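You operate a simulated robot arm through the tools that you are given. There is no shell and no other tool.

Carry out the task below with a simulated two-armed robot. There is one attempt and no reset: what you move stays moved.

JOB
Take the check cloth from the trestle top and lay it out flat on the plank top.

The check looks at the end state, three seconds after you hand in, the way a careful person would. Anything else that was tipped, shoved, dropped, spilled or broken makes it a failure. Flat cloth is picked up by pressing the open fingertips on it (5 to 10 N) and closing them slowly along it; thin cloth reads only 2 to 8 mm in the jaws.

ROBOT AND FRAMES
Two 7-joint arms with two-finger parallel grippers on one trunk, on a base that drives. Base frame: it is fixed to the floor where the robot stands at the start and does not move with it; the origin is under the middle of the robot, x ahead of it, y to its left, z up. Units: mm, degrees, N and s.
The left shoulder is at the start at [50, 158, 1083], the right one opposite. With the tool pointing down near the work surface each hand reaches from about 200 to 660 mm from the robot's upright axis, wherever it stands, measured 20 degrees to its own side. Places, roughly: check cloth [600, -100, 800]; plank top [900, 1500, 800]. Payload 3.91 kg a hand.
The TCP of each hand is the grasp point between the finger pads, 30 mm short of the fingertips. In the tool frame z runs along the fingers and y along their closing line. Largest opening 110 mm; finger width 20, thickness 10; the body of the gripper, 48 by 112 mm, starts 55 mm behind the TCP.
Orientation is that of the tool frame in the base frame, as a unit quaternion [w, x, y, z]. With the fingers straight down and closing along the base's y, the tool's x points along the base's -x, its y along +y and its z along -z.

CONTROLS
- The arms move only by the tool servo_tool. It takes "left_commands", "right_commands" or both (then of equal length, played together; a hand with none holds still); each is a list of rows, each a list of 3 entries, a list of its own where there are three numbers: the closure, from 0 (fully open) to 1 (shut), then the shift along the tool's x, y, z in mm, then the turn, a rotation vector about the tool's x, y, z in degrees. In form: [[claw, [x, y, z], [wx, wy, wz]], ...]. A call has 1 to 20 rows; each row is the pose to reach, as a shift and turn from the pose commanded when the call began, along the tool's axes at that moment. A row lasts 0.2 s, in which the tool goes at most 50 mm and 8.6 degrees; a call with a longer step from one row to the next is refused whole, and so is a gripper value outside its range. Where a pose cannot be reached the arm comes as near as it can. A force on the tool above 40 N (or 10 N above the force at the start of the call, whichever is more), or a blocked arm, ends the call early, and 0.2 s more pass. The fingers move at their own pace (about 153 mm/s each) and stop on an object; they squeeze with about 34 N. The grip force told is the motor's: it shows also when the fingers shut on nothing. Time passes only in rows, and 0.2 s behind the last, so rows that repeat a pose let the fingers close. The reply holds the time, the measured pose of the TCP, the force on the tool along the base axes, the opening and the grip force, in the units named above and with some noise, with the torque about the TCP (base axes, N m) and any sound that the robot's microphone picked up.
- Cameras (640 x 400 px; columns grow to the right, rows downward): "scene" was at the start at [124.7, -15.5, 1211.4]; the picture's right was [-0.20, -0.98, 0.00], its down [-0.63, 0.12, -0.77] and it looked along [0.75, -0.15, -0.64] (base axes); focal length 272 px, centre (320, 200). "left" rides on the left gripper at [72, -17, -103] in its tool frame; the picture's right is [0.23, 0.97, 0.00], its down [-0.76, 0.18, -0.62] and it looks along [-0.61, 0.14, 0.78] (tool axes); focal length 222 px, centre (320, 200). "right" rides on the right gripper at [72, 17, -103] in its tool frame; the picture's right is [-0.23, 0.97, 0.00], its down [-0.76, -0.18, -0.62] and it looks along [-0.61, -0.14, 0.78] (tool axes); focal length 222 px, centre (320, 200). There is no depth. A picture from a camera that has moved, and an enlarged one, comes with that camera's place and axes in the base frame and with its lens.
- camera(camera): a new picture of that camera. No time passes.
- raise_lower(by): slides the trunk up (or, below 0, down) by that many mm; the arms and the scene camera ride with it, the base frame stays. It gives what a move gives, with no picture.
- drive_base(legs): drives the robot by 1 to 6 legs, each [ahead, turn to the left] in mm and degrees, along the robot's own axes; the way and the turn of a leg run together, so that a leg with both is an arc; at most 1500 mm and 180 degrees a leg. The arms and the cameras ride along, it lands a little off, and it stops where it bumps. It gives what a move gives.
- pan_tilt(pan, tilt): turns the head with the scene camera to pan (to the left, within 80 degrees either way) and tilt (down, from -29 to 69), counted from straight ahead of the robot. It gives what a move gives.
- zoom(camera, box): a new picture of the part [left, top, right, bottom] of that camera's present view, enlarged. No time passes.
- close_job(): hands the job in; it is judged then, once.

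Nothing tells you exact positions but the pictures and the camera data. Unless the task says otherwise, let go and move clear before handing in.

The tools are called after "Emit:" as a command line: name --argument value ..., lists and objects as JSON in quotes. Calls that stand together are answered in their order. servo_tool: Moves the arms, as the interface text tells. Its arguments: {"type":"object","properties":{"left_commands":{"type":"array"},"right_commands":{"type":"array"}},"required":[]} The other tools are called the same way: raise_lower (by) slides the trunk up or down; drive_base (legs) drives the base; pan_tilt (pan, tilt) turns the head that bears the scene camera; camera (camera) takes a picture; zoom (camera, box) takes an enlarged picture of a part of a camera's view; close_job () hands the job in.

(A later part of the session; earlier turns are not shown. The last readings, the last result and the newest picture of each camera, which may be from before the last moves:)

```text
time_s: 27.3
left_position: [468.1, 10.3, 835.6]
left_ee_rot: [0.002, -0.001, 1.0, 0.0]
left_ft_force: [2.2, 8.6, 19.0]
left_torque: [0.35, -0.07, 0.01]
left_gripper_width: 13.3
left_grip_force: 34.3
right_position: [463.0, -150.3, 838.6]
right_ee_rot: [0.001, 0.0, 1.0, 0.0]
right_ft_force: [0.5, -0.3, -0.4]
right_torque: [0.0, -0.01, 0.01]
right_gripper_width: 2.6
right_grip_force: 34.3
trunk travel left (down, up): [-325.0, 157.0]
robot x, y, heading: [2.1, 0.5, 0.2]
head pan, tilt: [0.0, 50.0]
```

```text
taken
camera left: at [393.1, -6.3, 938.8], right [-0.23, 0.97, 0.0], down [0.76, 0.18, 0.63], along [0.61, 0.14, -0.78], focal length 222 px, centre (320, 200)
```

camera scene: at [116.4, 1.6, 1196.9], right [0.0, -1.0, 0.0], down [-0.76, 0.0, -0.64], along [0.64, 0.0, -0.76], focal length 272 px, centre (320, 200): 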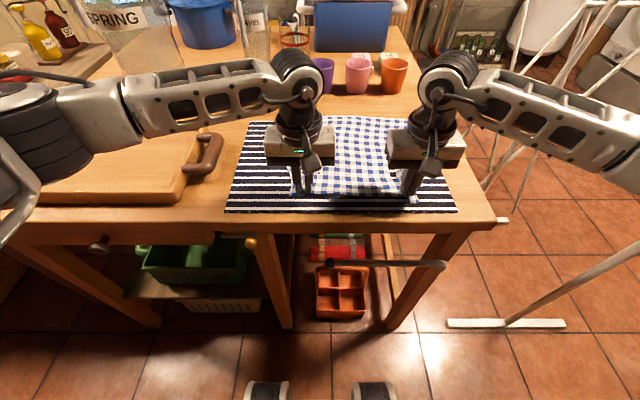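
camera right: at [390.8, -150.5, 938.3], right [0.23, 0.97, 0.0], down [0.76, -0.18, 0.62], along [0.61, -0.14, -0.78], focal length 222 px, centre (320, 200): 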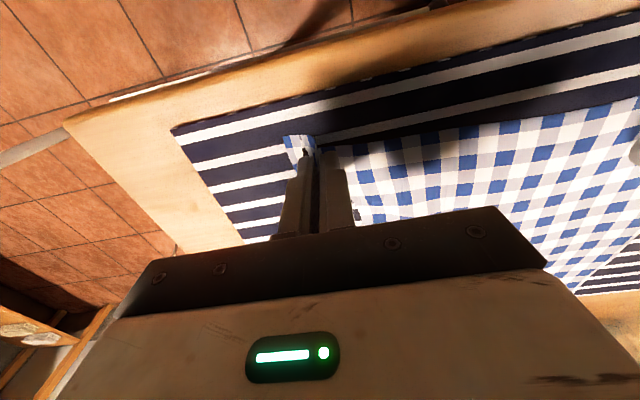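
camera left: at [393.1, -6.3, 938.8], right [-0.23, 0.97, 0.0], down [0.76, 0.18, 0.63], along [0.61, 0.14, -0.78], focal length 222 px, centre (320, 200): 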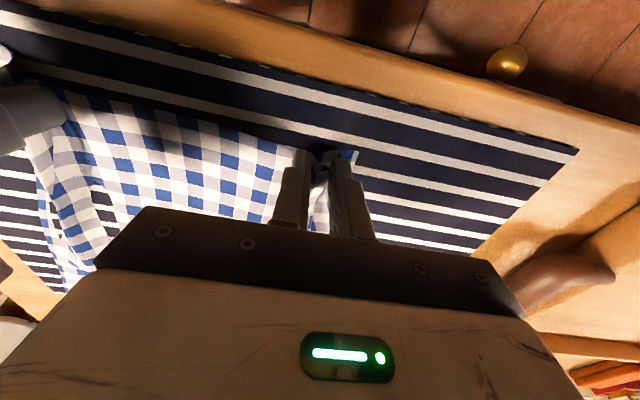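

Left jaws stop at 13.3 mm, thicker than expected; let me look closely at what's between them.

Emit:
zoom --camera "left" --box '[240, 110, 400, 250]'

Emit:
zoom --camera "scene" --box '[260, 130, 440, 245]'

Emit:
zoom --camera "right" --box '[160, 40, 640, 300]'

```text
2.86 times, centred on (320, 180) of left
camera zoom: at [393.1, -6.3, 938.8], right [-0.23, 0.97, 0.0], down [0.76, 0.18, 0.63], along [0.61, 0.14, -0.78], focal length 635 px, centre (320, 257)
```

zoom: 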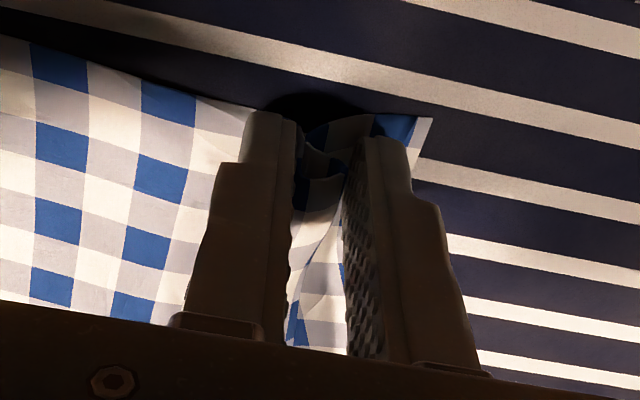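

```text
3.48 times, centred on (350, 188) of scene
camera zoom: at [116.9, 1.8, 1196.9], right [0.0, -1.0, 0.0], down [-0.77, 0.0, -0.64], along [0.64, 0.0, -0.77], focal length 946 px, centre (216, 244)
```

zoom: 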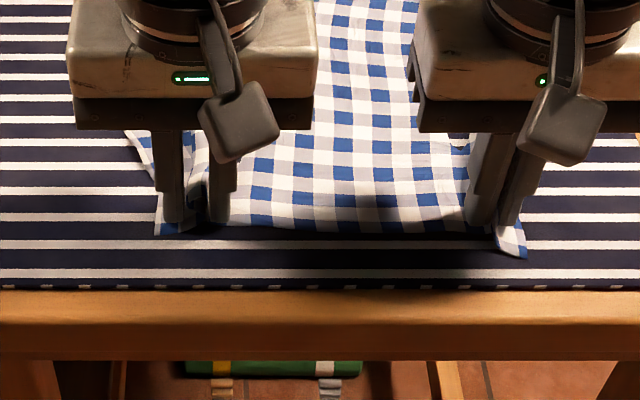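

```text
1.33 times, centred on (400, 170) of right
camera zoom: at [391.0, -133.4, 941.2], right [0.23, 0.97, 0.0], down [0.76, -0.18, 0.62], along [0.61, -0.14, -0.78], focal length 296 px, centre (213, 240)
```

zoom: 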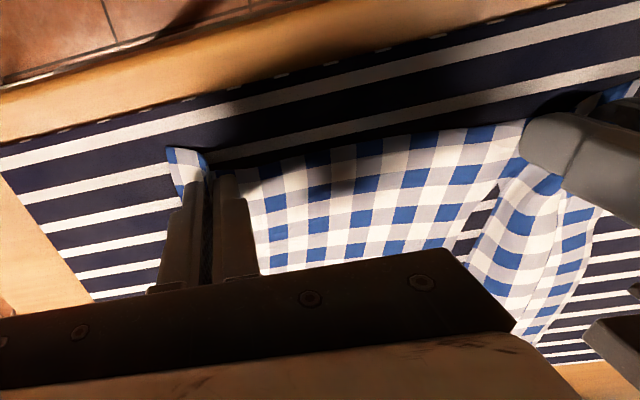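

It's a multi-fold of check cloth only. I'll lift gently and see whether it holds.

Emit:
servo_tool --left_commands '[[1, [0, 0, -3], [0, 0, 0]], [1, [0, 0, -8], [0, 0, 0]], [1, [0, 0, -14], [0, 0, 0]], [1, [0, 0, -22], [0, 0, 0]], [1, [0, 0, -22], [0, 0, 0]]]' --right_commands '[[1, [0, 0, -3], [0, 0, 0]], [1, [0, 0, -8], [0, 0, 0]], [1, [0, 0, -14], [0, 0, 0]], [1, [0, 0, -20], [0, 0, 0]], [1, [0, 0, -20], [0, 0, 0]]]'

Emit:
zoom --camera "left" --box '[160, 60, 480, 260]'

Emit:
zoom --camera "scene" --box '[200, 90, 488, 270]'

```text
time_s: 28.5
left_position: [467.4, 8.5, 856.5]
left_ee_rot: [0.0, 0.001, 1.0, 0.001]
left_ft_force: [-0.3, -1.3, -0.4]
left_torque: [-0.03, -0.03, -0.01]
left_gripper_width: 2.6
left_grip_force: 34.4
right_position: [464.2, -150.7, 859.0]
right_ee_rot: [0.0, 0.0, 1.0, 0.001]
right_ft_force: [-0.5, -0.3, -0.6]
right_torque: [0.04, -0.02, -0.02]
right_gripper_width: 2.7
right_grip_force: 33.5
trunk travel left (down, up): [-325.0, 157.0]
robot x, y, heading: [-1.8, 2.3, -0.1]
head pan, tilt: [0.0, 50.0]
```

```text
2.00 times, centred on (320, 160) of left
camera zoom: at [393.0, -7.5, 960.0], right [-0.23, 0.97, 0.0], down [0.76, 0.18, 0.62], along [0.61, 0.14, -0.78], focal length 444 px, centre (320, 280)
```

zoom: 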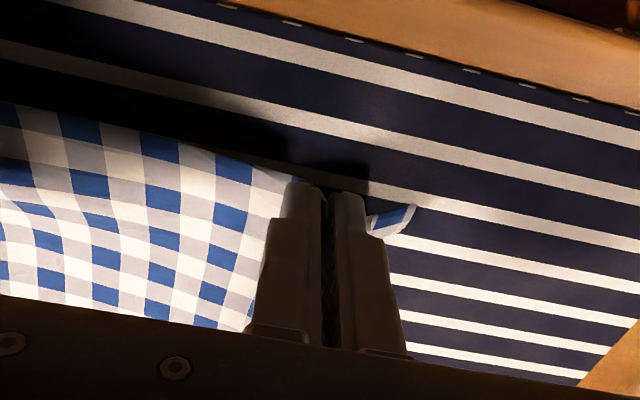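

```text
2.22 times, centred on (344, 180) of scene
camera zoom: at [118.1, 1.1, 1196.7], right [0.0, -1.0, 0.0], down [-0.77, 0.0, -0.64], along [0.64, 0.0, -0.77], focal length 604 px, centre (267, 244)
```

zoom: 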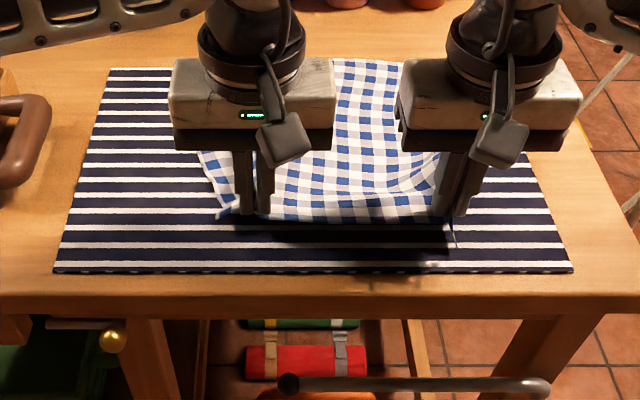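

Both hands now hold cleanly (2.6 and 2.7 mm). I'll lift up and forward slowly so the cloth peels off the striped one.

Emit:
servo_tool --left_commands '[[1, [-6, 0, -15], [0, 0, 0]], [1, [-14, 0, -30], [0, 0, 0]], [1, [-24, 0, -45], [0, 0, 0]], [1, [-34, 0, -60], [0, 0, 0]], [1, [-44, 0, -75], [0, 0, 0]], [1, [-54, 0, -90], [0, 0, 0]], [1, [-64, 0, -105], [0, 0, 0]], [1, [-72, 0, -120], [0, 0, 0]], [1, [-80, 0, -135], [0, 0, 0]], [1, [-86, 0, -150], [0, 0, 0]], [1, [-86, 0, -150], [0, 0, 0]]]' --right_commands '[[1, [-6, 0, -15], [0, 0, 0]], [1, [-14, 0, -30], [0, 0, 0]], [1, [-24, 0, -45], [0, 0, 0]], [1, [-34, 0, -60], [0, 0, 0]], [1, [-44, 0, -75], [0, 0, 0]], [1, [-54, 0, -90], [0, 0, 0]], [1, [-64, 0, -105], [0, 0, 0]], [1, [-72, 0, -120], [0, 0, 0]], [1, [-80, 0, -135], [0, 0, 0]], [1, [-86, 0, -150], [0, 0, 0]], [1, [-86, 0, -150], [0, 0, 0]]]'

Emit:
camera --camera "scene"

Emit:
camera --camera "left"

Emit:
camera --camera "right"

```text
time_s: 30.9
left_position: [552.1, 9.9, 1006.2]
left_ee_rot: [0.001, 0.0, 1.0, 0.0]
left_ft_force: [-0.5, -0.5, 0.3]
left_torque: [-0.05, 0.01, 0.02]
left_gripper_width: 2.7
left_grip_force: 33.8
right_position: [549.1, -150.6, 1008.9]
right_ee_rot: [0.0, -0.001, 1.0, 0.0]
right_ft_force: [0.5, 0.0, 0.7]
right_torque: [0.02, 0.02, -0.03]
right_gripper_width: 2.9
right_grip_force: 33.0
trunk travel left (down, up): [-325.0, 157.0]
robot x, y, heading: [5.2, -2.0, -0.0]
head pan, tilt: [0.0, 50.0]
```

```text
taken
camera scene: at [118.1, 1.1, 1196.7], right [0.0, -1.0, 0.0], down [-0.77, 0.0, -0.64], along [0.64, 0.0, -0.77], focal length 272 px, centre (320, 200)
```

scene: 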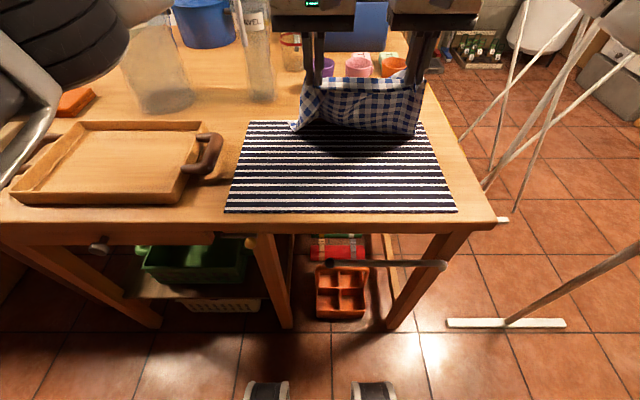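

```text
taken
camera left: at [478.8, -7.2, 1109.6], right [-0.23, 0.97, 0.0], down [0.76, 0.18, 0.62], along [0.61, 0.14, -0.78], focal length 222 px, centre (320, 200)
```

left: 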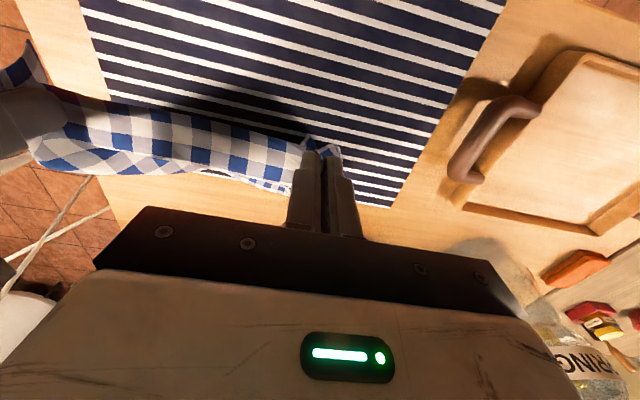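

```text
taken
camera right: at [477.5, -134.3, 1111.8], right [0.23, 0.97, 0.0], down [0.76, -0.18, 0.62], along [0.61, -0.14, -0.78], focal length 222 px, centre (320, 200)
```

right: 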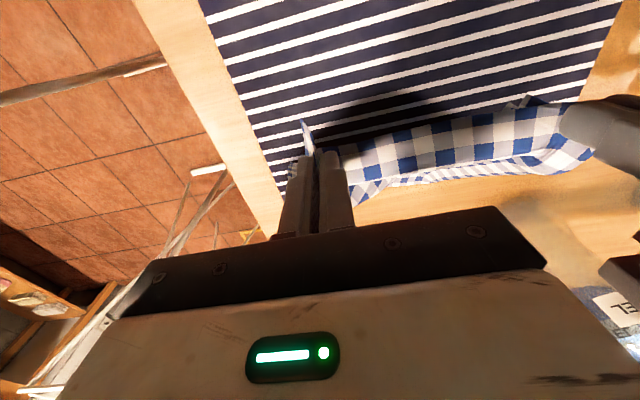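

Only the check cloth came up and the striped one hasn't moved. I'll lift further, spread the hands slightly until the edge is taut, then raise the trunk.

Emit:
servo_tool --left_commands '[[1, [0, 3, -15], [0, 0, 0]], [1, [0, 6, -30], [0, 0, 0]], [1, [0, 9, -45], [0, 0, 0]], [1, [0, 12, -60], [0, 0, 0]], [1, [0, 15, -75], [0, 0, 0]], [1, [0, 15, -75], [0, 0, 0]]]' --right_commands '[[1, [0, -3, -15], [0, 0, 0]], [1, [0, -6, -30], [0, 0, 0]], [1, [0, -9, -45], [0, 0, 0]], [1, [0, -12, -60], [0, 0, 0]], [1, [0, -15, -75], [0, 0, 0]], [1, [0, -15, -75], [0, 0, 0]]]'

Emit:
raise_lower --by 120

Emit:
pan_tilt --pan 0 --tilt 30

Emit:
camera --camera "scene"

Emit:
camera --camera "left"

```text
time_s: 32.1
left_position: [550.9, 14.7, 1080.1]
left_ee_rot: [0.002, 0.011, 1.0, -0.01]
left_ft_force: [0.5, -13.1, -0.9]
left_torque: [-0.41, 0.0, -0.03]
left_gripper_width: 2.5
left_grip_force: 33.7
right_position: [547.8, -155.3, 1083.1]
right_ee_rot: [0.003, -0.011, 1.0, 0.009]
right_ft_force: [-0.5, 13.0, -0.5]
right_torque: [0.41, 0.03, 0.11]
right_gripper_width: 2.5
right_grip_force: 34.1
trunk travel left (down, up): [-325.0, 157.0]
robot x, y, heading: [-2.0, -0.2, -0.1]
head pan, tilt: [0.0, 50.0]
stopped in row 6 (right hand): the force on the tool passed its limit at 41 N (the readings are from after the stop); the commanded pose is now the measured one
```

```text
time_s: 33.6
left_position: [552.0, 15.8, 1198.5]
left_ee_rot: [0.002, 0.009, 1.0, -0.008]
left_ft_force: [0.3, -24.0, 0.0]
left_torque: [-0.72, 0.02, -0.04]
left_gripper_width: 2.5
left_grip_force: 34.3
right_position: [547.2, -156.2, 1201.5]
right_ee_rot: [0.002, -0.01, 1.0, 0.008]
right_ft_force: [0.2, 21.6, -0.7]
right_torque: [0.73, 0.0, 0.16]
right_gripper_width: 2.8
right_grip_force: 33.6
trunk travel left (down, up): [-445.0, 37.0]
robot x, y, heading: [-1.1, 1.5, 0.1]
head pan, tilt: [0.0, 50.0]
```

```text
time_s: 34.5
left_position: [551.4, 15.5, 1200.2]
left_ee_rot: [0.002, 0.009, 1.0, -0.009]
left_ft_force: [0.3, -22.6, -0.8]
left_torque: [-0.71, 0.02, -0.04]
left_gripper_width: 2.1
left_grip_force: 33.8
right_position: [547.0, -157.0, 1201.8]
right_ee_rot: [0.001, -0.01, 1.0, 0.009]
right_ft_force: [0.6, 23.0, -1.0]
right_torque: [0.72, -0.02, 0.15]
right_gripper_width: 2.5
right_grip_force: 34.4
trunk travel left (down, up): [-445.0, 37.0]
robot x, y, heading: [2.2, 2.0, 0.0]
head pan, tilt: [0.0, 30.0]
```

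```text
taken
camera scene: at [131.6, 1.1, 1346.2], right [0.0, -1.0, 0.0], down [-0.5, 0.0, -0.87], along [0.87, 0.0, -0.5], focal length 272 px, centre (320, 200)
```

scene: 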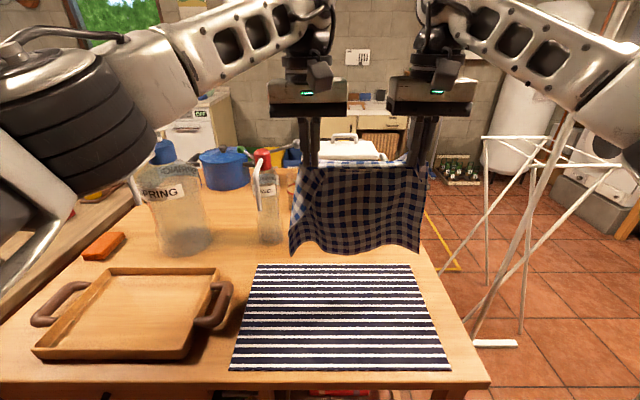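

```text
taken
camera left: at [476.9, 1.7, 1303.3], right [-0.21, 0.98, -0.02], down [0.76, 0.18, 0.62], along [0.61, 0.12, -0.78], focal length 222 px, centre (320, 200)
```

left: 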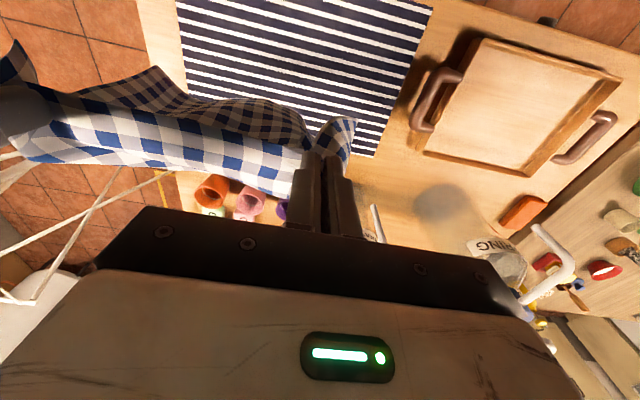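

The striped cloth is undisturbed and the check cloth hangs free, but it's stretched at about 22 N. I'll bring the hands together a little, then look left at the plank top.

Emit:
servo_tool --left_commands '[[1, [0, -2, 0], [0, 0, 0]], [1, [0, -4, 0], [0, 0, 0]], [1, [0, -5, 0], [0, 0, 0]], [1, [0, -5, 0], [0, 0, 0]]]' --right_commands '[[1, [0, 2, 0], [0, 0, 0]], [1, [0, 4, 0], [0, 0, 0]], [1, [0, 5, 0], [0, 0, 0]], [1, [0, 5, 0], [0, 0, 0]]]'

Emit:
pan_tilt --pan 70 --tilt 28

Emit:
camera --camera "scene"

Emit:
pan_tilt --pan 45 --tilt 20

Emit:
camera --camera "scene"

```text
time_s: 35.5
left_position: [553.9, 13.1, 1198.7]
left_ee_rot: [0.002, 0.006, 1.0, -0.007]
left_ft_force: [0.5, -8.7, -0.1]
left_torque: [-0.28, 0.01, -0.03]
left_gripper_width: 2.4
left_grip_force: 33.9
right_position: [546.3, -153.8, 1203.1]
right_ee_rot: [0.002, -0.008, 1.0, 0.007]
right_ft_force: [0.9, 8.1, -0.7]
right_torque: [0.22, -0.01, 0.05]
right_gripper_width: 2.8
right_grip_force: 34.3
trunk travel left (down, up): [-445.0, 37.0]
robot x, y, heading: [0.3, -1.1, -0.2]
head pan, tilt: [0.0, 30.0]
```

```text
time_s: 36.9
left_position: [552.1, 11.8, 1200.6]
left_ee_rot: [0.002, 0.007, 1.0, -0.007]
left_ft_force: [0.1, -4.1, 0.3]
left_torque: [-0.09, 0.01, 0.0]
left_gripper_width: 2.6
left_grip_force: 33.5
right_position: [547.3, -154.0, 1202.6]
right_ee_rot: [0.001, -0.008, 1.0, 0.007]
right_ft_force: [-0.4, 3.6, 0.6]
right_torque: [0.12, 0.02, 0.04]
right_gripper_width: 2.5
right_grip_force: 34.3
trunk travel left (down, up): [-445.0, 37.0]
robot x, y, heading: [0.3, 0.4, -0.0]
head pan, tilt: [70.0, 28.0]
```

```text
taken
camera scene: at [72.4, 86.8, 1349.4], right [0.94, -0.34, 0.0], down [-0.16, -0.44, -0.88], along [0.3, 0.83, -0.47], focal length 272 px, centre (320, 200)
```

scene: 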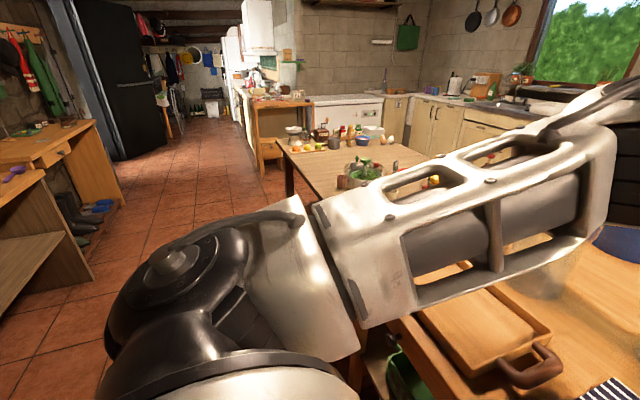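

```text
time_s: 37.8
left_position: [551.8, 12.2, 1201.0]
left_ee_rot: [0.001, 0.008, 1.0, -0.007]
left_ft_force: [0.0, -3.4, 0.1]
left_torque: [-0.14, 0.01, 0.01]
left_gripper_width: 2.5
left_grip_force: 34.1
right_position: [546.0, -153.0, 1202.1]
right_ee_rot: [0.002, -0.007, 1.0, 0.007]
right_ft_force: [-0.8, 3.5, -0.2]
right_torque: [0.12, 0.01, -0.03]
right_gripper_width: 2.8
right_grip_force: 34.3
trunk travel left (down, up): [-445.0, 37.0]
robot x, y, heading: [0.8, -1.1, 0.1]
head pan, tilt: [45.0, 20.0]
```

```text
taken
camera scene: at [106.9, 67.0, 1362.3], right [0.71, -0.71, 0.0], down [-0.24, -0.24, -0.94], along [0.66, 0.66, -0.34], focal length 272 px, centre (320, 200)
```

scene: 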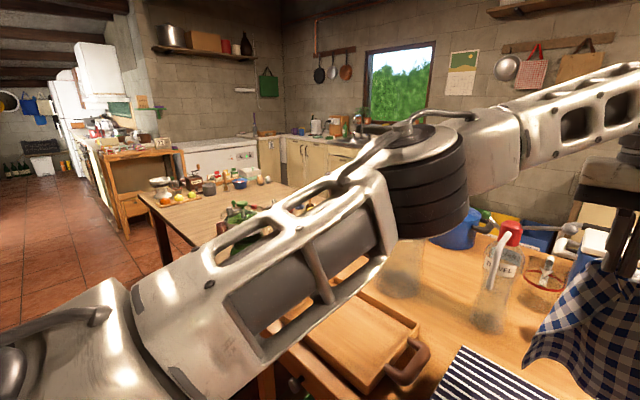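

The plank top is the table at x≥445, y≈1090–1900, with food items mostly at its far-left end and a bowl near [760, 1220]. Before backing up I'll check the space to the sides.

Emit:
pan_tilt --pan 80 --tilt 40

Emit:
camera --camera "scene"

Emit:
pan_tilt --pan -80 --tilt 40

Emit:
camera --camera "scene"

```text
time_s: 38.8
left_position: [552.3, 11.7, 1200.2]
left_ee_rot: [0.001, 0.007, 1.0, -0.007]
left_ft_force: [0.2, -4.6, -0.4]
left_torque: [-0.13, 0.03, 0.0]
left_gripper_width: 2.6
left_grip_force: 33.8
right_position: [547.1, -153.1, 1202.0]
right_ee_rot: [0.001, -0.008, 1.0, 0.007]
right_ft_force: [-0.3, 3.0, -0.4]
right_torque: [0.15, 0.04, 0.03]
right_gripper_width: 2.6
right_grip_force: 33.5
trunk travel left (down, up): [-445.0, 37.0]
robot x, y, heading: [-0.1, -1.0, -0.2]
head pan, tilt: [80.0, 40.0]
```

```text
taken
camera scene: at [56.0, 84.8, 1330.9], right [0.98, -0.17, 0.0], down [-0.11, -0.63, -0.77], along [0.13, 0.75, -0.64], focal length 272 px, centre (320, 200)
```

scene: 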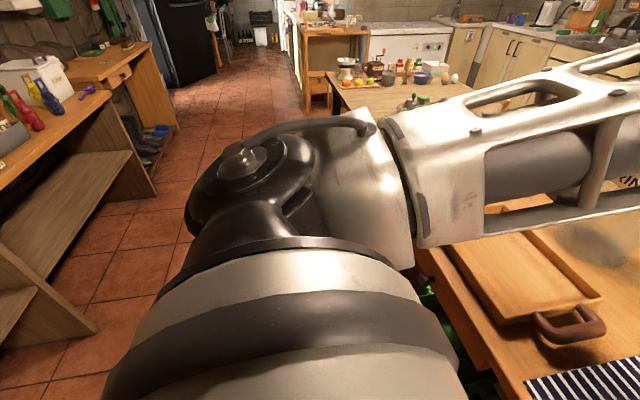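

```text
time_s: 41.2
left_position: [553.0, 10.9, 1199.5]
left_ee_rot: [0.002, 0.007, 1.0, -0.008]
left_ft_force: [0.9, -2.8, -0.4]
left_torque: [-0.1, 0.0, 0.01]
left_gripper_width: 2.5
left_grip_force: 33.5
right_position: [546.8, -151.9, 1202.8]
right_ee_rot: [0.002, -0.009, 1.0, 0.006]
right_ft_force: [-0.1, 2.8, -0.2]
right_torque: [0.14, -0.03, 0.01]
right_gripper_width: 2.6
right_grip_force: 34.4
trunk travel left (down, up): [-445.0, 37.0]
robot x, y, heading: [4.3, -1.8, 0.2]
head pan, tilt: [-80.0, 40.0]
```

```text
taken
camera scene: at [55.9, -82.6, 1330.9], right [-0.98, -0.17, 0.0], down [-0.11, 0.63, -0.77], along [0.13, -0.75, -0.64], focal length 272 px, centre (320, 200)
```

scene: 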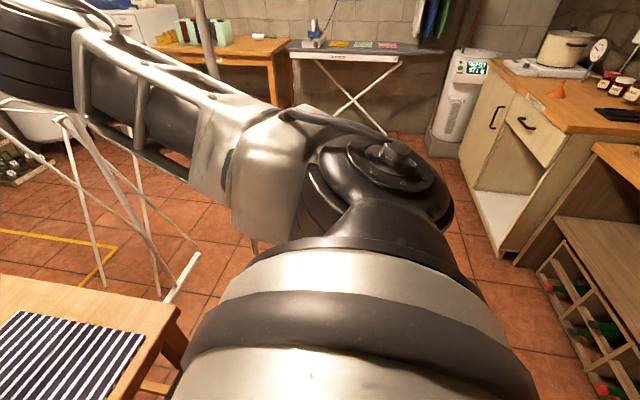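

There's a bench behind at about x=−850, so I have room to back up around 270 mm. I'll back off, then turn left and look along the way.

Emit:
pan_tilt --pan 0 --tilt 30

Emit:
drive_base --legs '[[-270, 0], [0, 90]]'

Emit:
camera --camera "scene"

```text
time_s: 42.8
left_position: [552.7, 13.3, 1200.1]
left_ee_rot: [0.002, 0.007, 1.0, -0.007]
left_ft_force: [-0.3, -3.8, -0.2]
left_torque: [-0.11, 0.02, -0.03]
left_gripper_width: 2.5
left_grip_force: 33.7
right_position: [546.6, -153.7, 1202.5]
right_ee_rot: [0.002, -0.008, 1.0, 0.007]
right_ft_force: [0.1, 3.5, -0.7]
right_torque: [0.11, 0.03, 0.04]
right_gripper_width: 2.4
right_grip_force: 33.8
trunk travel left (down, up): [-445.0, 37.0]
robot x, y, heading: [-0.2, 2.1, 0.0]
head pan, tilt: [0.0, 30.0]
```

```text
time_s: 48.5
left_position: [-284.5, 552.0, 1199.8]
left_ee_rot: [0.006, -0.702, 0.712, -0.004]
left_ft_force: [4.9, 0.3, 0.1]
left_torque: [-0.02, -0.13, -0.02]
left_gripper_width: 3.1
left_grip_force: 34.3
right_position: [-119.5, 547.7, 1202.3]
right_ee_rot: [0.004, 0.712, -0.702, -0.006]
right_ft_force: [-3.1, 0.1, -0.5]
right_torque: [-0.04, 0.12, 0.03]
right_gripper_width: 2.6
right_grip_force: 34.0
trunk travel left (down, up): [-445.0, 37.0]
robot x, y, heading: [-274.4, 2.0, 89.8]
head pan, tilt: [0.0, 30.0]
```

```text
taken
camera scene: at [-271.8, 132.4, 1346.2], right [1.0, 0.0, 0.0], down [0.0, -0.5, -0.87], along [0.0, 0.87, -0.5], focal length 272 px, centre (320, 200)
```

scene: 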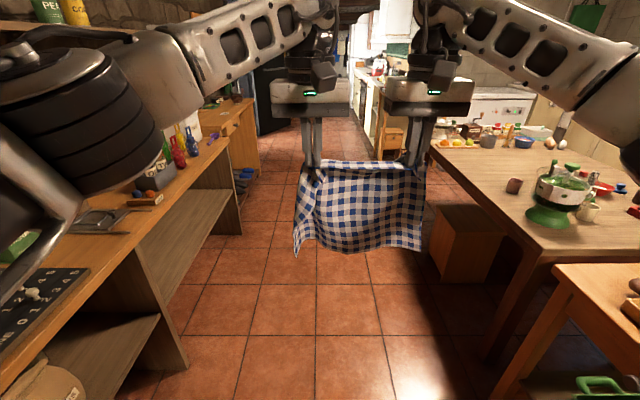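

I can see the plank top now: open area roughly x 420–950, y 1270–1750, between the salad spinner/cup (near end) and fruit/grinder (far end). The corridor is clear, so I'll drive ahead and turn right to face it.

Emit:
drive_base --legs '[[1500, 0], [60, 0], [0, -90]]'

Emit:
camera --camera "scene"

Emit:
pan_tilt --pan -35 --tilt 35

Emit:
camera --camera "scene"

```text
time_s: 60.2
left_position: [300.5, 1546.9, 1199.7]
left_ee_rot: [0.002, 0.011, 1.0, -0.007]
left_ft_force: [-0.2, -3.4, 0.7]
left_torque: [-0.09, 0.03, 0.04]
left_gripper_width: 2.6
left_grip_force: 34.2
right_position: [294.3, 1381.0, 1202.5]
right_ee_rot: [0.002, -0.006, 1.0, 0.007]
right_ft_force: [-0.5, 3.0, -0.7]
right_torque: [0.05, 0.04, 0.08]
right_gripper_width: 2.5
right_grip_force: 33.6
trunk travel left (down, up): [-445.0, 37.0]
robot x, y, heading: [-252.2, 1539.5, -0.4]
head pan, tilt: [0.0, 30.0]
```

```text
taken
camera scene: at [-119.9, 1538.0, 1346.3], right [-0.01, -1.0, 0.0], down [-0.5, 0.0, -0.87], along [0.87, -0.01, -0.5], focal length 272 px, centre (320, 200)
```

scene: 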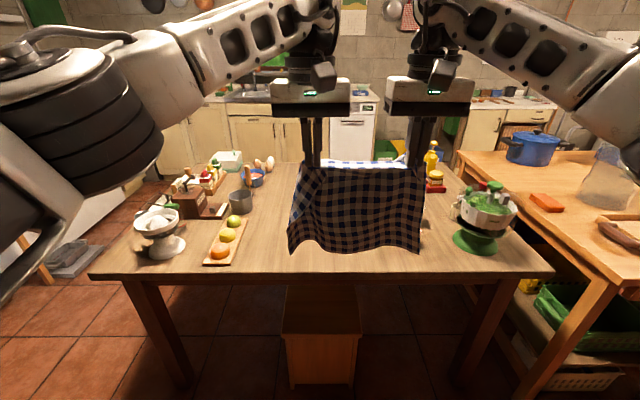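

```text
time_s: 61.2
left_position: [299.7, 1545.7, 1199.7]
left_ee_rot: [0.002, 0.011, 1.0, -0.008]
left_ft_force: [0.4, -2.4, 0.0]
left_torque: [-0.05, 0.01, 0.06]
left_gripper_width: 2.4
left_grip_force: 33.5
right_position: [294.2, 1382.3, 1202.5]
right_ee_rot: [0.002, -0.005, 1.0, 0.007]
right_ft_force: [0.6, 2.0, -0.4]
right_torque: [0.05, 0.03, 0.09]
right_gripper_width: 2.5
right_grip_force: 34.0
trunk travel left (down, up): [-445.0, 37.0]
robot x, y, heading: [-251.5, 1536.8, -0.7]
head pan, tilt: [-35.0, 35.0]
```

```text
taken
camera scene: at [-138.5, 1487.9, 1338.5], right [-0.58, -0.82, 0.0], down [-0.47, 0.33, -0.82], along [0.67, -0.47, -0.57], focal length 272 px, centre (320, 200)
```

scene: 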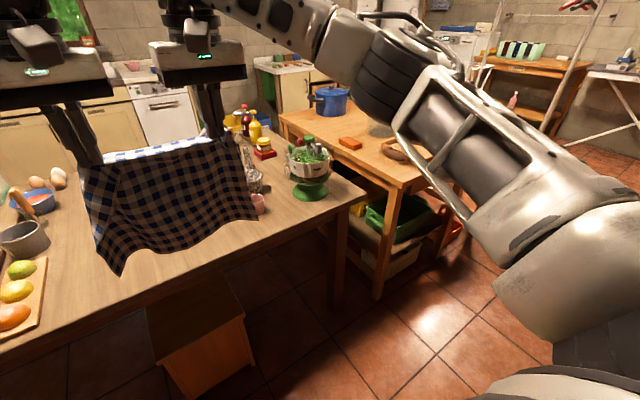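

The plank top spans about x 413–1390, y 900–2145; the clear zone is y≈1290–1770 between the fruit tray and the pink cup. I'll centre the cloth at y≈1530 by shifting both hands left 61 mm, then drive forward.

Emit:
servo_tool --left_commands '[[1, [0, 15, 0], [0, 0, 0]], [1, [0, 30, 0], [0, 0, 0]], [1, [0, 45, 0], [0, 0, 0]], [1, [0, 61, 0], [0, 0, 0]], [1, [0, 61, 0], [0, 0, 0]]]' --right_commands '[[1, [0, 15, 0], [0, 0, 0]], [1, [0, 30, 0], [0, 0, 0]], [1, [0, 45, 0], [0, 0, 0]], [1, [0, 61, 0], [0, 0, 0]], [1, [0, 61, 0], [0, 0, 0]]]'

Emit:
pan_tilt --pan 0 --tilt 35

Emit:
drive_base --legs '[[250, 0]]'

Emit:
camera --camera "scene"

Emit:
camera --camera "left"

Emit:
camera --camera "right"

```text
time_s: 62.4
left_position: [301.1, 1606.8, 1198.3]
left_ee_rot: [0.001, 0.011, 1.0, -0.007]
left_ft_force: [0.4, -1.2, -1.2]
left_torque: [-0.06, 0.0, 0.0]
left_gripper_width: 2.6
left_grip_force: 34.0
right_position: [293.9, 1443.4, 1202.3]
right_ee_rot: [0.002, -0.004, 1.0, 0.007]
right_ft_force: [0.1, 1.2, -0.5]
right_torque: [0.09, 0.03, 0.05]
right_gripper_width: 2.9
right_grip_force: 34.1
trunk travel left (down, up): [-445.0, 37.0]
robot x, y, heading: [-251.6, 1537.1, -0.3]
head pan, tilt: [-35.0, 35.0]
```

```text
time_s: 63.4
left_position: [302.6, 1606.8, 1198.9]
left_ee_rot: [0.002, 0.01, 1.0, -0.007]
left_ft_force: [0.4, -1.2, 0.0]
left_torque: [-0.05, 0.02, 0.02]
left_gripper_width: 2.5
left_grip_force: 33.6
right_position: [292.3, 1443.2, 1201.6]
right_ee_rot: [0.002, -0.005, 1.0, 0.006]
right_ft_force: [0.5, 0.0, 0.7]
right_torque: [0.02, 0.0, 0.03]
right_gripper_width: 2.5
right_grip_force: 34.2
trunk travel left (down, up): [-445.0, 37.0]
robot x, y, heading: [-251.8, 1539.9, -0.6]
head pan, tilt: [0.0, 35.0]
```

```text
time_s: 65.2
left_position: [550.6, 1606.6, 1197.2]
left_ee_rot: [0.002, 0.01, 1.0, -0.006]
left_ft_force: [0.8, -2.0, 0.3]
left_torque: [-0.04, 0.02, 0.0]
left_gripper_width: 2.2
left_grip_force: 33.6
right_position: [541.5, 1443.3, 1202.2]
right_ee_rot: [0.002, -0.005, 1.0, 0.007]
right_ft_force: [0.8, 1.5, -0.4]
right_torque: [0.05, 0.03, 0.08]
right_gripper_width: 2.8
right_grip_force: 34.3
trunk travel left (down, up): [-445.0, 37.0]
robot x, y, heading: [-1.8, 1537.0, -0.3]
head pan, tilt: [0.0, 35.0]
```

```text
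taken
camera scene: at [126.4, 1537.0, 1338.4], right [-0.01, -1.0, 0.0], down [-0.57, 0.0, -0.82], along [0.82, 0.0, -0.57], focal length 272 px, centre (320, 200)
```

scene: 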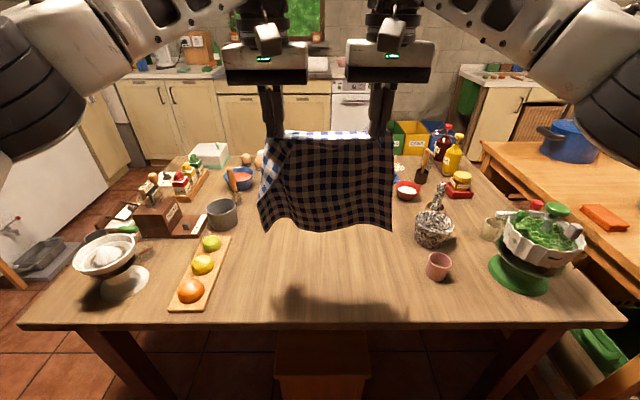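

```text
taken
camera left: at [475.6, 1592.0, 1301.6], right [-0.21, 0.98, -0.01], down [0.76, 0.17, 0.62], along [0.61, 0.12, -0.78], focal length 222 px, centre (320, 200)
```

left: 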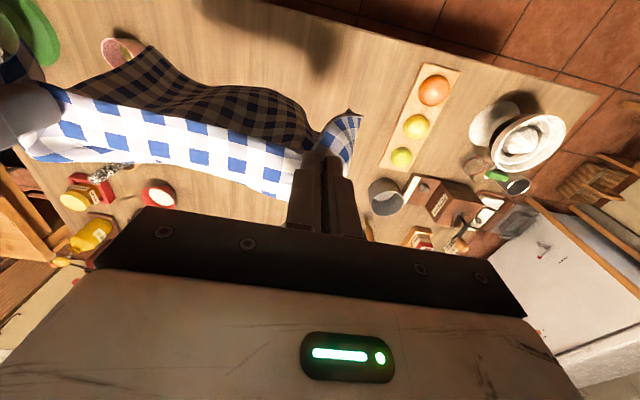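

```text
taken
camera right: at [470.3, 1456.3, 1305.7], right [0.22, 0.98, 0.01], down [0.76, -0.18, 0.62], along [0.61, -0.12, -0.78], focal length 222 px, centre (320, 200)
```

right: 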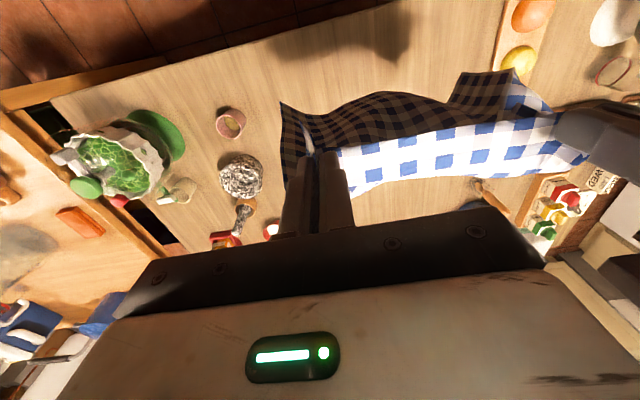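

The bottom of the hanging cloth curls toward me, so I'll land that edge near me at x≈460 and carry the held edge forward while lowering. Drive 100 mm closer, pull the hands back and lower toward first contact.

Emit:
drive_base --legs '[[100, 0]]'

Emit:
servo_tool --left_commands '[[1, [20, 0, 10], [0, 0, 0]], [1, [40, 0, 25], [0, 0, 0]], [1, [60, 0, 40], [0, 0, 0]], [1, [80, 0, 60], [0, 0, 0]], [1, [100, 0, 80], [0, 0, 0]], [1, [115, 0, 95], [0, 0, 0]], [1, [125, 0, 105], [0, 0, 0]], [1, [130, 0, 113], [0, 0, 0]], [1, [130, 0, 113], [0, 0, 0]], [1, [130, 0, 113], [0, 0, 0]]]' --right_commands '[[1, [20, 0, 10], [0, 0, 0]], [1, [40, 0, 25], [0, 0, 0]], [1, [60, 0, 40], [0, 0, 0]], [1, [80, 0, 60], [0, 0, 0]], [1, [100, 0, 80], [0, 0, 0]], [1, [115, 0, 95], [0, 0, 0]], [1, [125, 0, 105], [0, 0, 0]], [1, [130, 0, 117], [0, 0, 0]], [1, [130, 0, 117], [0, 0, 0]], [1, [130, 0, 117], [0, 0, 0]]]'

Emit:
pan_tilt --pan 0 --tilt 45

Emit:
camera --camera "scene"

Emit:
camera --camera "left"

Emit:
camera --camera "right"

```text
time_s: 66.4
left_position: [649.7, 1605.8, 1198.3]
left_ee_rot: [0.001, 0.01, 1.0, -0.007]
left_ft_force: [1.3, -0.7, -0.5]
left_torque: [-0.04, 0.06, 0.03]
left_gripper_width: 2.5
left_grip_force: 34.3
right_position: [642.0, 1442.3, 1202.2]
right_ee_rot: [0.001, -0.006, 1.0, 0.007]
right_ft_force: [-0.3, 1.5, 0.4]
right_torque: [0.01, 0.03, 0.05]
right_gripper_width: 2.5
right_grip_force: 33.9
trunk travel left (down, up): [-445.0, 37.0]
robot x, y, heading: [95.9, 1539.8, -0.3]
head pan, tilt: [0.0, 35.0]
```

```text
time_s: 68.6
left_position: [520.3, 1607.1, 1083.9]
left_ee_rot: [0.001, 0.009, 1.0, -0.008]
left_ft_force: [-0.5, -4.0, -0.3]
left_torque: [-0.12, 0.01, 0.03]
left_gripper_width: 2.5
left_grip_force: 33.9
right_position: [512.4, 1441.1, 1086.2]
right_ee_rot: [0.001, -0.006, 1.0, 0.007]
right_ft_force: [0.1, 3.0, -0.6]
right_torque: [0.1, 0.05, 0.04]
right_gripper_width: 2.5
right_grip_force: 33.7
trunk travel left (down, up): [-445.0, 37.0]
robot x, y, heading: [97.4, 1535.5, -0.5]
head pan, tilt: [0.0, 35.0]
```

```text
time_s: 69.3
left_position: [520.7, 1606.9, 1084.6]
left_ee_rot: [0.001, 0.01, 1.0, -0.007]
left_ft_force: [0.6, -2.8, 0.1]
left_torque: [-0.09, 0.02, 0.05]
left_gripper_width: 2.2
left_grip_force: 34.0
right_position: [511.9, 1441.6, 1084.6]
right_ee_rot: [0.002, -0.006, 1.0, 0.007]
right_ft_force: [-1.3, 3.8, -0.4]
right_torque: [0.08, 0.01, 0.09]
right_gripper_width: 2.9
right_grip_force: 33.6
trunk travel left (down, up): [-445.0, 37.0]
robot x, y, heading: [94.6, 1534.7, -0.3]
head pan, tilt: [0.0, 45.0]
```

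```text
taken
camera scene: at [219.0, 1536.6, 1323.7], right [0.0, -1.0, 0.0], down [-0.71, 0.0, -0.71], along [0.71, 0.0, -0.71], focal length 272 px, centre (320, 200)
```

scene: 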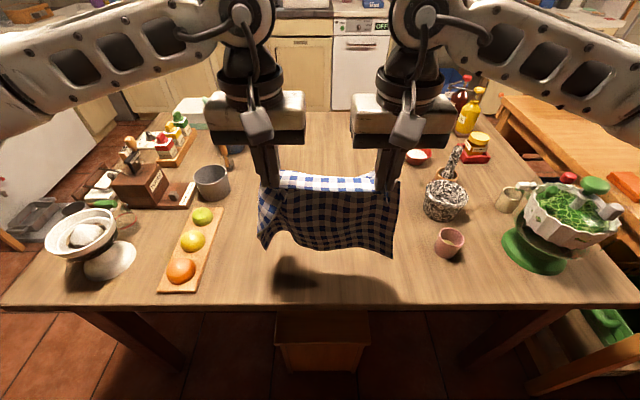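

```text
taken
camera left: at [445.7, 1592.5, 1188.3], right [-0.21, 0.98, -0.02], down [0.76, 0.17, 0.62], along [0.61, 0.12, -0.78], focal length 222 px, centre (320, 200)
```

left: 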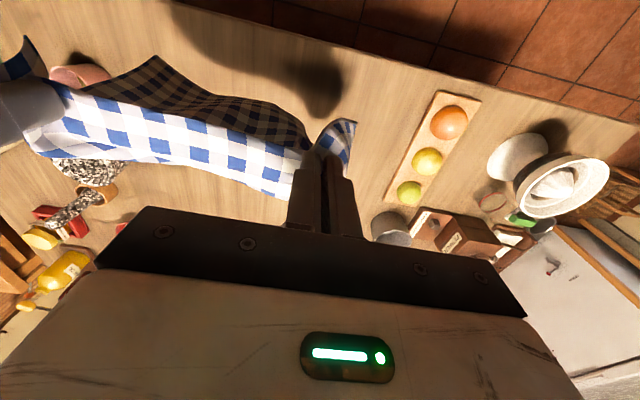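

```text
taken
camera right: at [439.8, 1455.4, 1188.0], right [0.22, 0.98, 0.01], down [0.76, -0.18, 0.62], along [0.61, -0.12, -0.78], focal length 222 px, centre (320, 200)
```

right: 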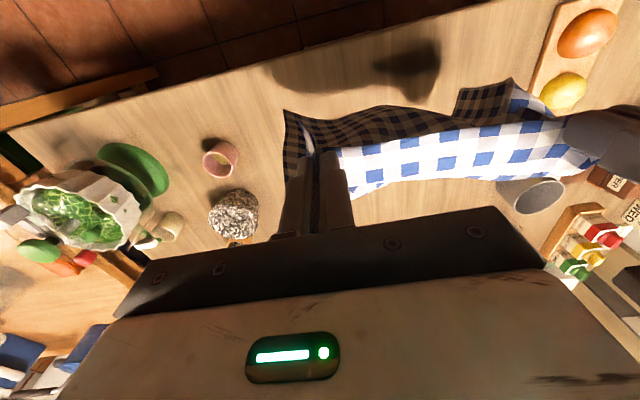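

The clear area is directly below; the cloth hangs about 200 mm below the grasp point. I'll lower to just about first contact.

Emit:
servo_tool --left_commands '[[1, [0, 0, 12], [0, 0, 0]], [1, [2, 0, 25], [0, 0, 0]], [1, [4, 0, 38], [0, 0, 0]], [1, [6, 0, 50], [0, 0, 0]], [1, [8, 0, 62], [0, 0, 0]], [1, [8, 0, 72], [0, 0, 0]], [1, [8, 0, 72], [0, 0, 0]]]' --right_commands '[[1, [0, 0, 12], [0, 0, 0]], [1, [0, 0, 25], [0, 0, 0]], [1, [0, 0, 38], [0, 0, 0]], [1, [0, 0, 50], [0, 0, 0]], [1, [0, 0, 62], [0, 0, 0]], [1, [0, 0, 72], [0, 0, 0]], [1, [0, 0, 72], [0, 0, 0]]]'

Emit:
camera --camera "scene"

Emit:
camera --camera "right"

```text
time_s: 70.9
left_position: [512.1, 1606.0, 1012.0]
left_ee_rot: [0.002, 0.009, 1.0, -0.008]
left_ft_force: [-0.2, 0.5, -0.6]
left_torque: [-0.05, -0.03, 0.05]
left_gripper_width: 2.2
left_grip_force: 33.9
right_position: [513.1, 1442.7, 1014.6]
right_ee_rot: [0.003, -0.006, 1.0, 0.007]
right_ft_force: [0.1, 0.3, -0.2]
right_torque: [0.01, 0.03, 0.03]
right_gripper_width: 2.8
right_grip_force: 34.7
trunk travel left (down, up): [-445.0, 37.0]
robot x, y, heading: [98.6, 1539.4, -0.3]
head pan, tilt: [0.0, 45.0]
```

```text
taken
camera scene: at [219.0, 1536.6, 1323.6], right [0.0, -1.0, 0.0], down [-0.71, 0.0, -0.71], along [0.71, 0.0, -0.71], focal length 272 px, centre (320, 200)
```

scene: 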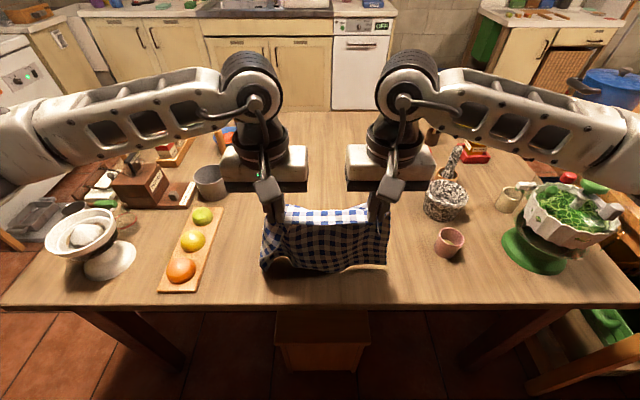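

```text
taken
camera right: at [440.5, 1457.1, 1117.1], right [0.21, 0.98, 0.01], down [0.76, -0.18, 0.62], along [0.61, -0.12, -0.78], focal length 222 px, centre (320, 200)
```

right: 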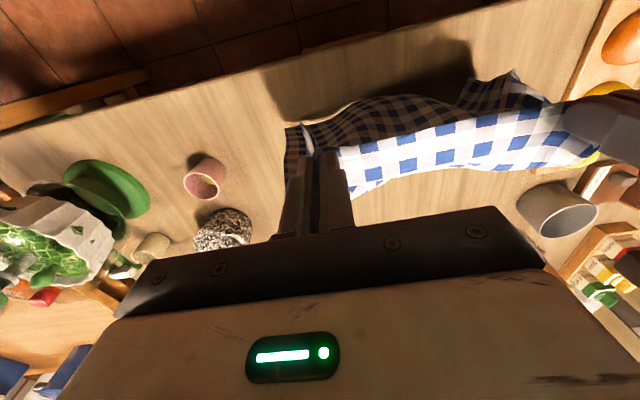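

Not touching yet by the shadow; lower another 45 mm.

Emit:
servo_tool --left_commands '[[1, [3, 0, 10], [0, 0, 0]], [1, [6, 0, 20], [0, 0, 0]], [1, [8, 0, 32], [0, 0, 0]], [1, [8, 0, 43], [0, 0, 0]], [1, [8, 0, 43], [0, 0, 0]]]' --right_commands '[[1, [3, 0, 10], [0, 0, 0]], [1, [6, 0, 20], [0, 0, 0]], [1, [8, 0, 33], [0, 0, 0]], [1, [8, 0, 45], [0, 0, 0]], [1, [8, 0, 45], [0, 0, 0]]]'

Emit:
zoom --camera "scene" --box '[200, 140, 456, 300]'

Emit:
camera --camera "right"

Emit:
camera --camera "left"

```text
time_s: 72.1
left_position: [504.9, 1603.9, 971.0]
left_ee_rot: [0.002, 0.01, 1.0, -0.007]
left_ft_force: [-0.9, -0.8, -0.7]
left_torque: [0.0, 0.0, 0.01]
left_gripper_width: 2.6
left_grip_force: 34.1
right_position: [504.7, 1443.9, 970.4]
right_ee_rot: [0.002, -0.007, 1.0, 0.007]
right_ft_force: [0.6, -0.2, -0.7]
right_torque: [-0.05, 0.01, 0.03]
right_gripper_width: 2.7
right_grip_force: 33.8
trunk travel left (down, up): [-445.0, 37.0]
robot x, y, heading: [95.3, 1531.5, -0.3]
head pan, tilt: [0.0, 45.0]
```

```text
2.50 times, centred on (328, 220) of scene
camera zoom: at [219.0, 1536.6, 1323.6], right [0.0, -1.0, 0.0], down [-0.71, 0.0, -0.71], along [0.71, 0.0, -0.71], focal length 680 px, centre (300, 150)
```

zoom: 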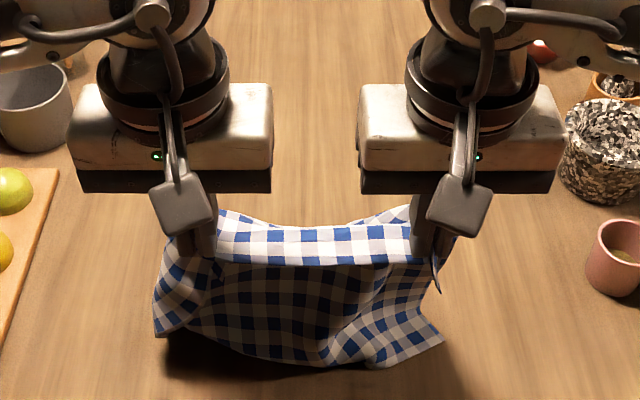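

```text
taken
camera right: at [432.1, 1458.4, 1072.3], right [0.22, 0.98, 0.01], down [0.76, -0.18, 0.62], along [0.61, -0.12, -0.78], focal length 222 px, centre (320, 200)
```

right: 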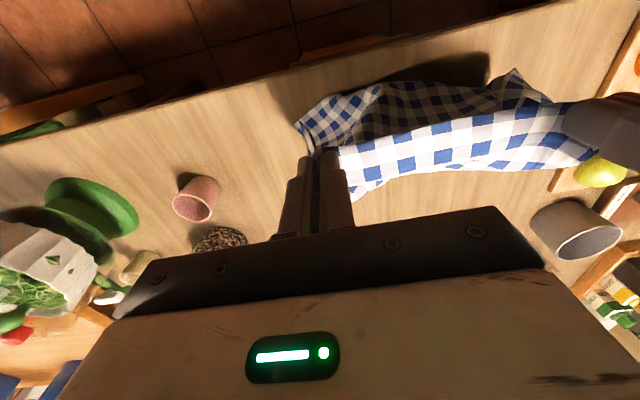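

```text
taken
camera left: at [430.2, 1590.9, 1073.6], right [-0.21, 0.98, -0.01], down [0.76, 0.17, 0.62], along [0.61, 0.12, -0.78], focal length 222 px, centre (320, 200)
```

left: 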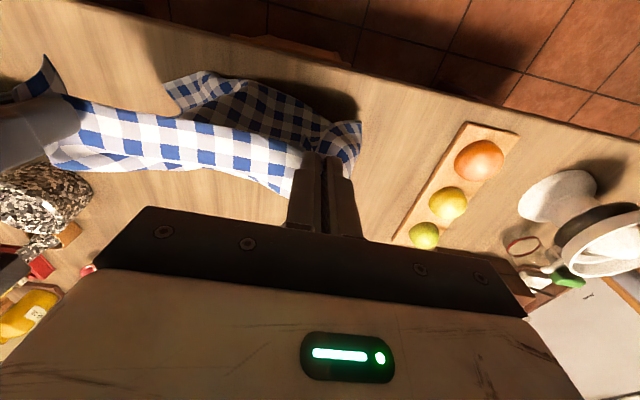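

The near edge has begun to touch, spreading toward me as wanted. Now I carry the hands forward while lowering.

Emit:
servo_tool --left_commands '[[1, [0, 0, 8], [0, 0, 0]], [1, [0, 0, 16], [0, 0, 0]], [1, [-4, 0, 24], [0, 0, 0]], [1, [-10, 0, 32], [0, 0, 0]], [1, [-18, 0, 40], [0, 0, 0]], [1, [-27, 0, 48], [0, 0, 0]], [1, [-36, 0, 57], [0, 0, 0]], [1, [-46, 0, 66], [0, 0, 0]], [1, [-56, 0, 75], [0, 0, 0]], [1, [-56, 0, 75], [0, 0, 0]]]' --right_commands '[[1, [0, 0, 8], [0, 0, 0]], [1, [0, 0, 16], [0, 0, 0]], [1, [-4, 0, 24], [0, 0, 0]], [1, [-10, 0, 32], [0, 0, 0]], [1, [-18, 0, 40], [0, 0, 0]], [1, [-27, 0, 48], [0, 0, 0]], [1, [-36, 0, 57], [0, 0, 0]], [1, [-46, 0, 66], [0, 0, 0]], [1, [-56, 0, 75], [0, 0, 0]], [1, [-56, 0, 75], [0, 0, 0]]]'

Emit:
zoom --camera "scene" --box '[200, 140, 456, 300]'

Emit:
camera --camera "right"

Emit:
camera --camera "left"

```text
time_s: 74.3
left_position: [560.3, 1603.4, 895.3]
left_ee_rot: [0.002, 0.01, 1.0, -0.006]
left_ft_force: [0.1, -0.5, -0.5]
left_torque: [-0.01, 0.02, -0.01]
left_gripper_width: 2.6
left_grip_force: 34.2
right_position: [561.6, 1446.7, 893.7]
right_ee_rot: [0.002, -0.006, 1.0, 0.007]
right_ft_force: [1.0, 0.0, 0.2]
right_torque: [-0.01, -0.01, 0.04]
right_gripper_width: 2.6
right_grip_force: 33.3
trunk travel left (down, up): [-445.0, 37.0]
robot x, y, heading: [97.2, 1537.6, -0.3]
head pan, tilt: [0.0, 45.0]
```

```text
2.50 times, centred on (328, 220) of scene
camera zoom: at [218.9, 1536.6, 1323.7], right [0.0, -1.0, 0.0], down [-0.71, 0.0, -0.71], along [0.71, 0.0, -0.71], focal length 680 px, centre (300, 150)
```

zoom: 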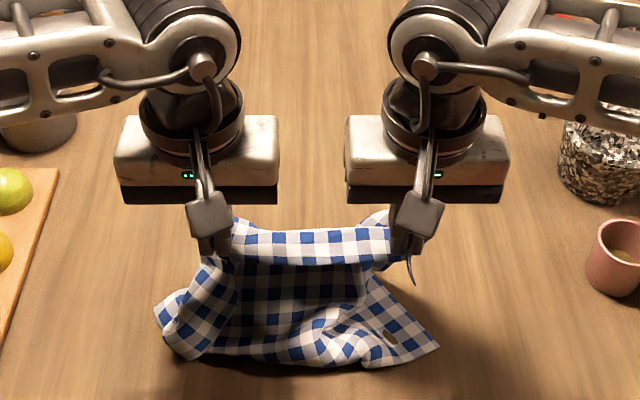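

```text
taken
camera right: at [489.2, 1459.8, 996.8], right [0.21, 0.98, 0.01], down [0.76, -0.18, 0.62], along [0.61, -0.12, -0.78], focal length 222 px, centre (320, 200)
```

right: 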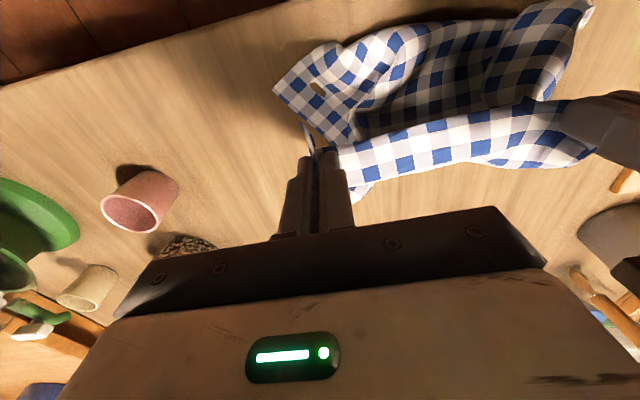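

```text
taken
camera left: at [485.5, 1590.0, 998.8], right [-0.21, 0.98, -0.02], down [0.76, 0.17, 0.62], along [0.61, 0.12, -0.78], focal length 222 px, centre (320, 200)
```

left: 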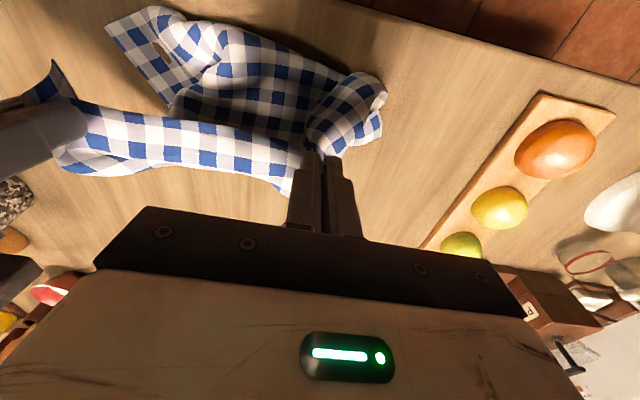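

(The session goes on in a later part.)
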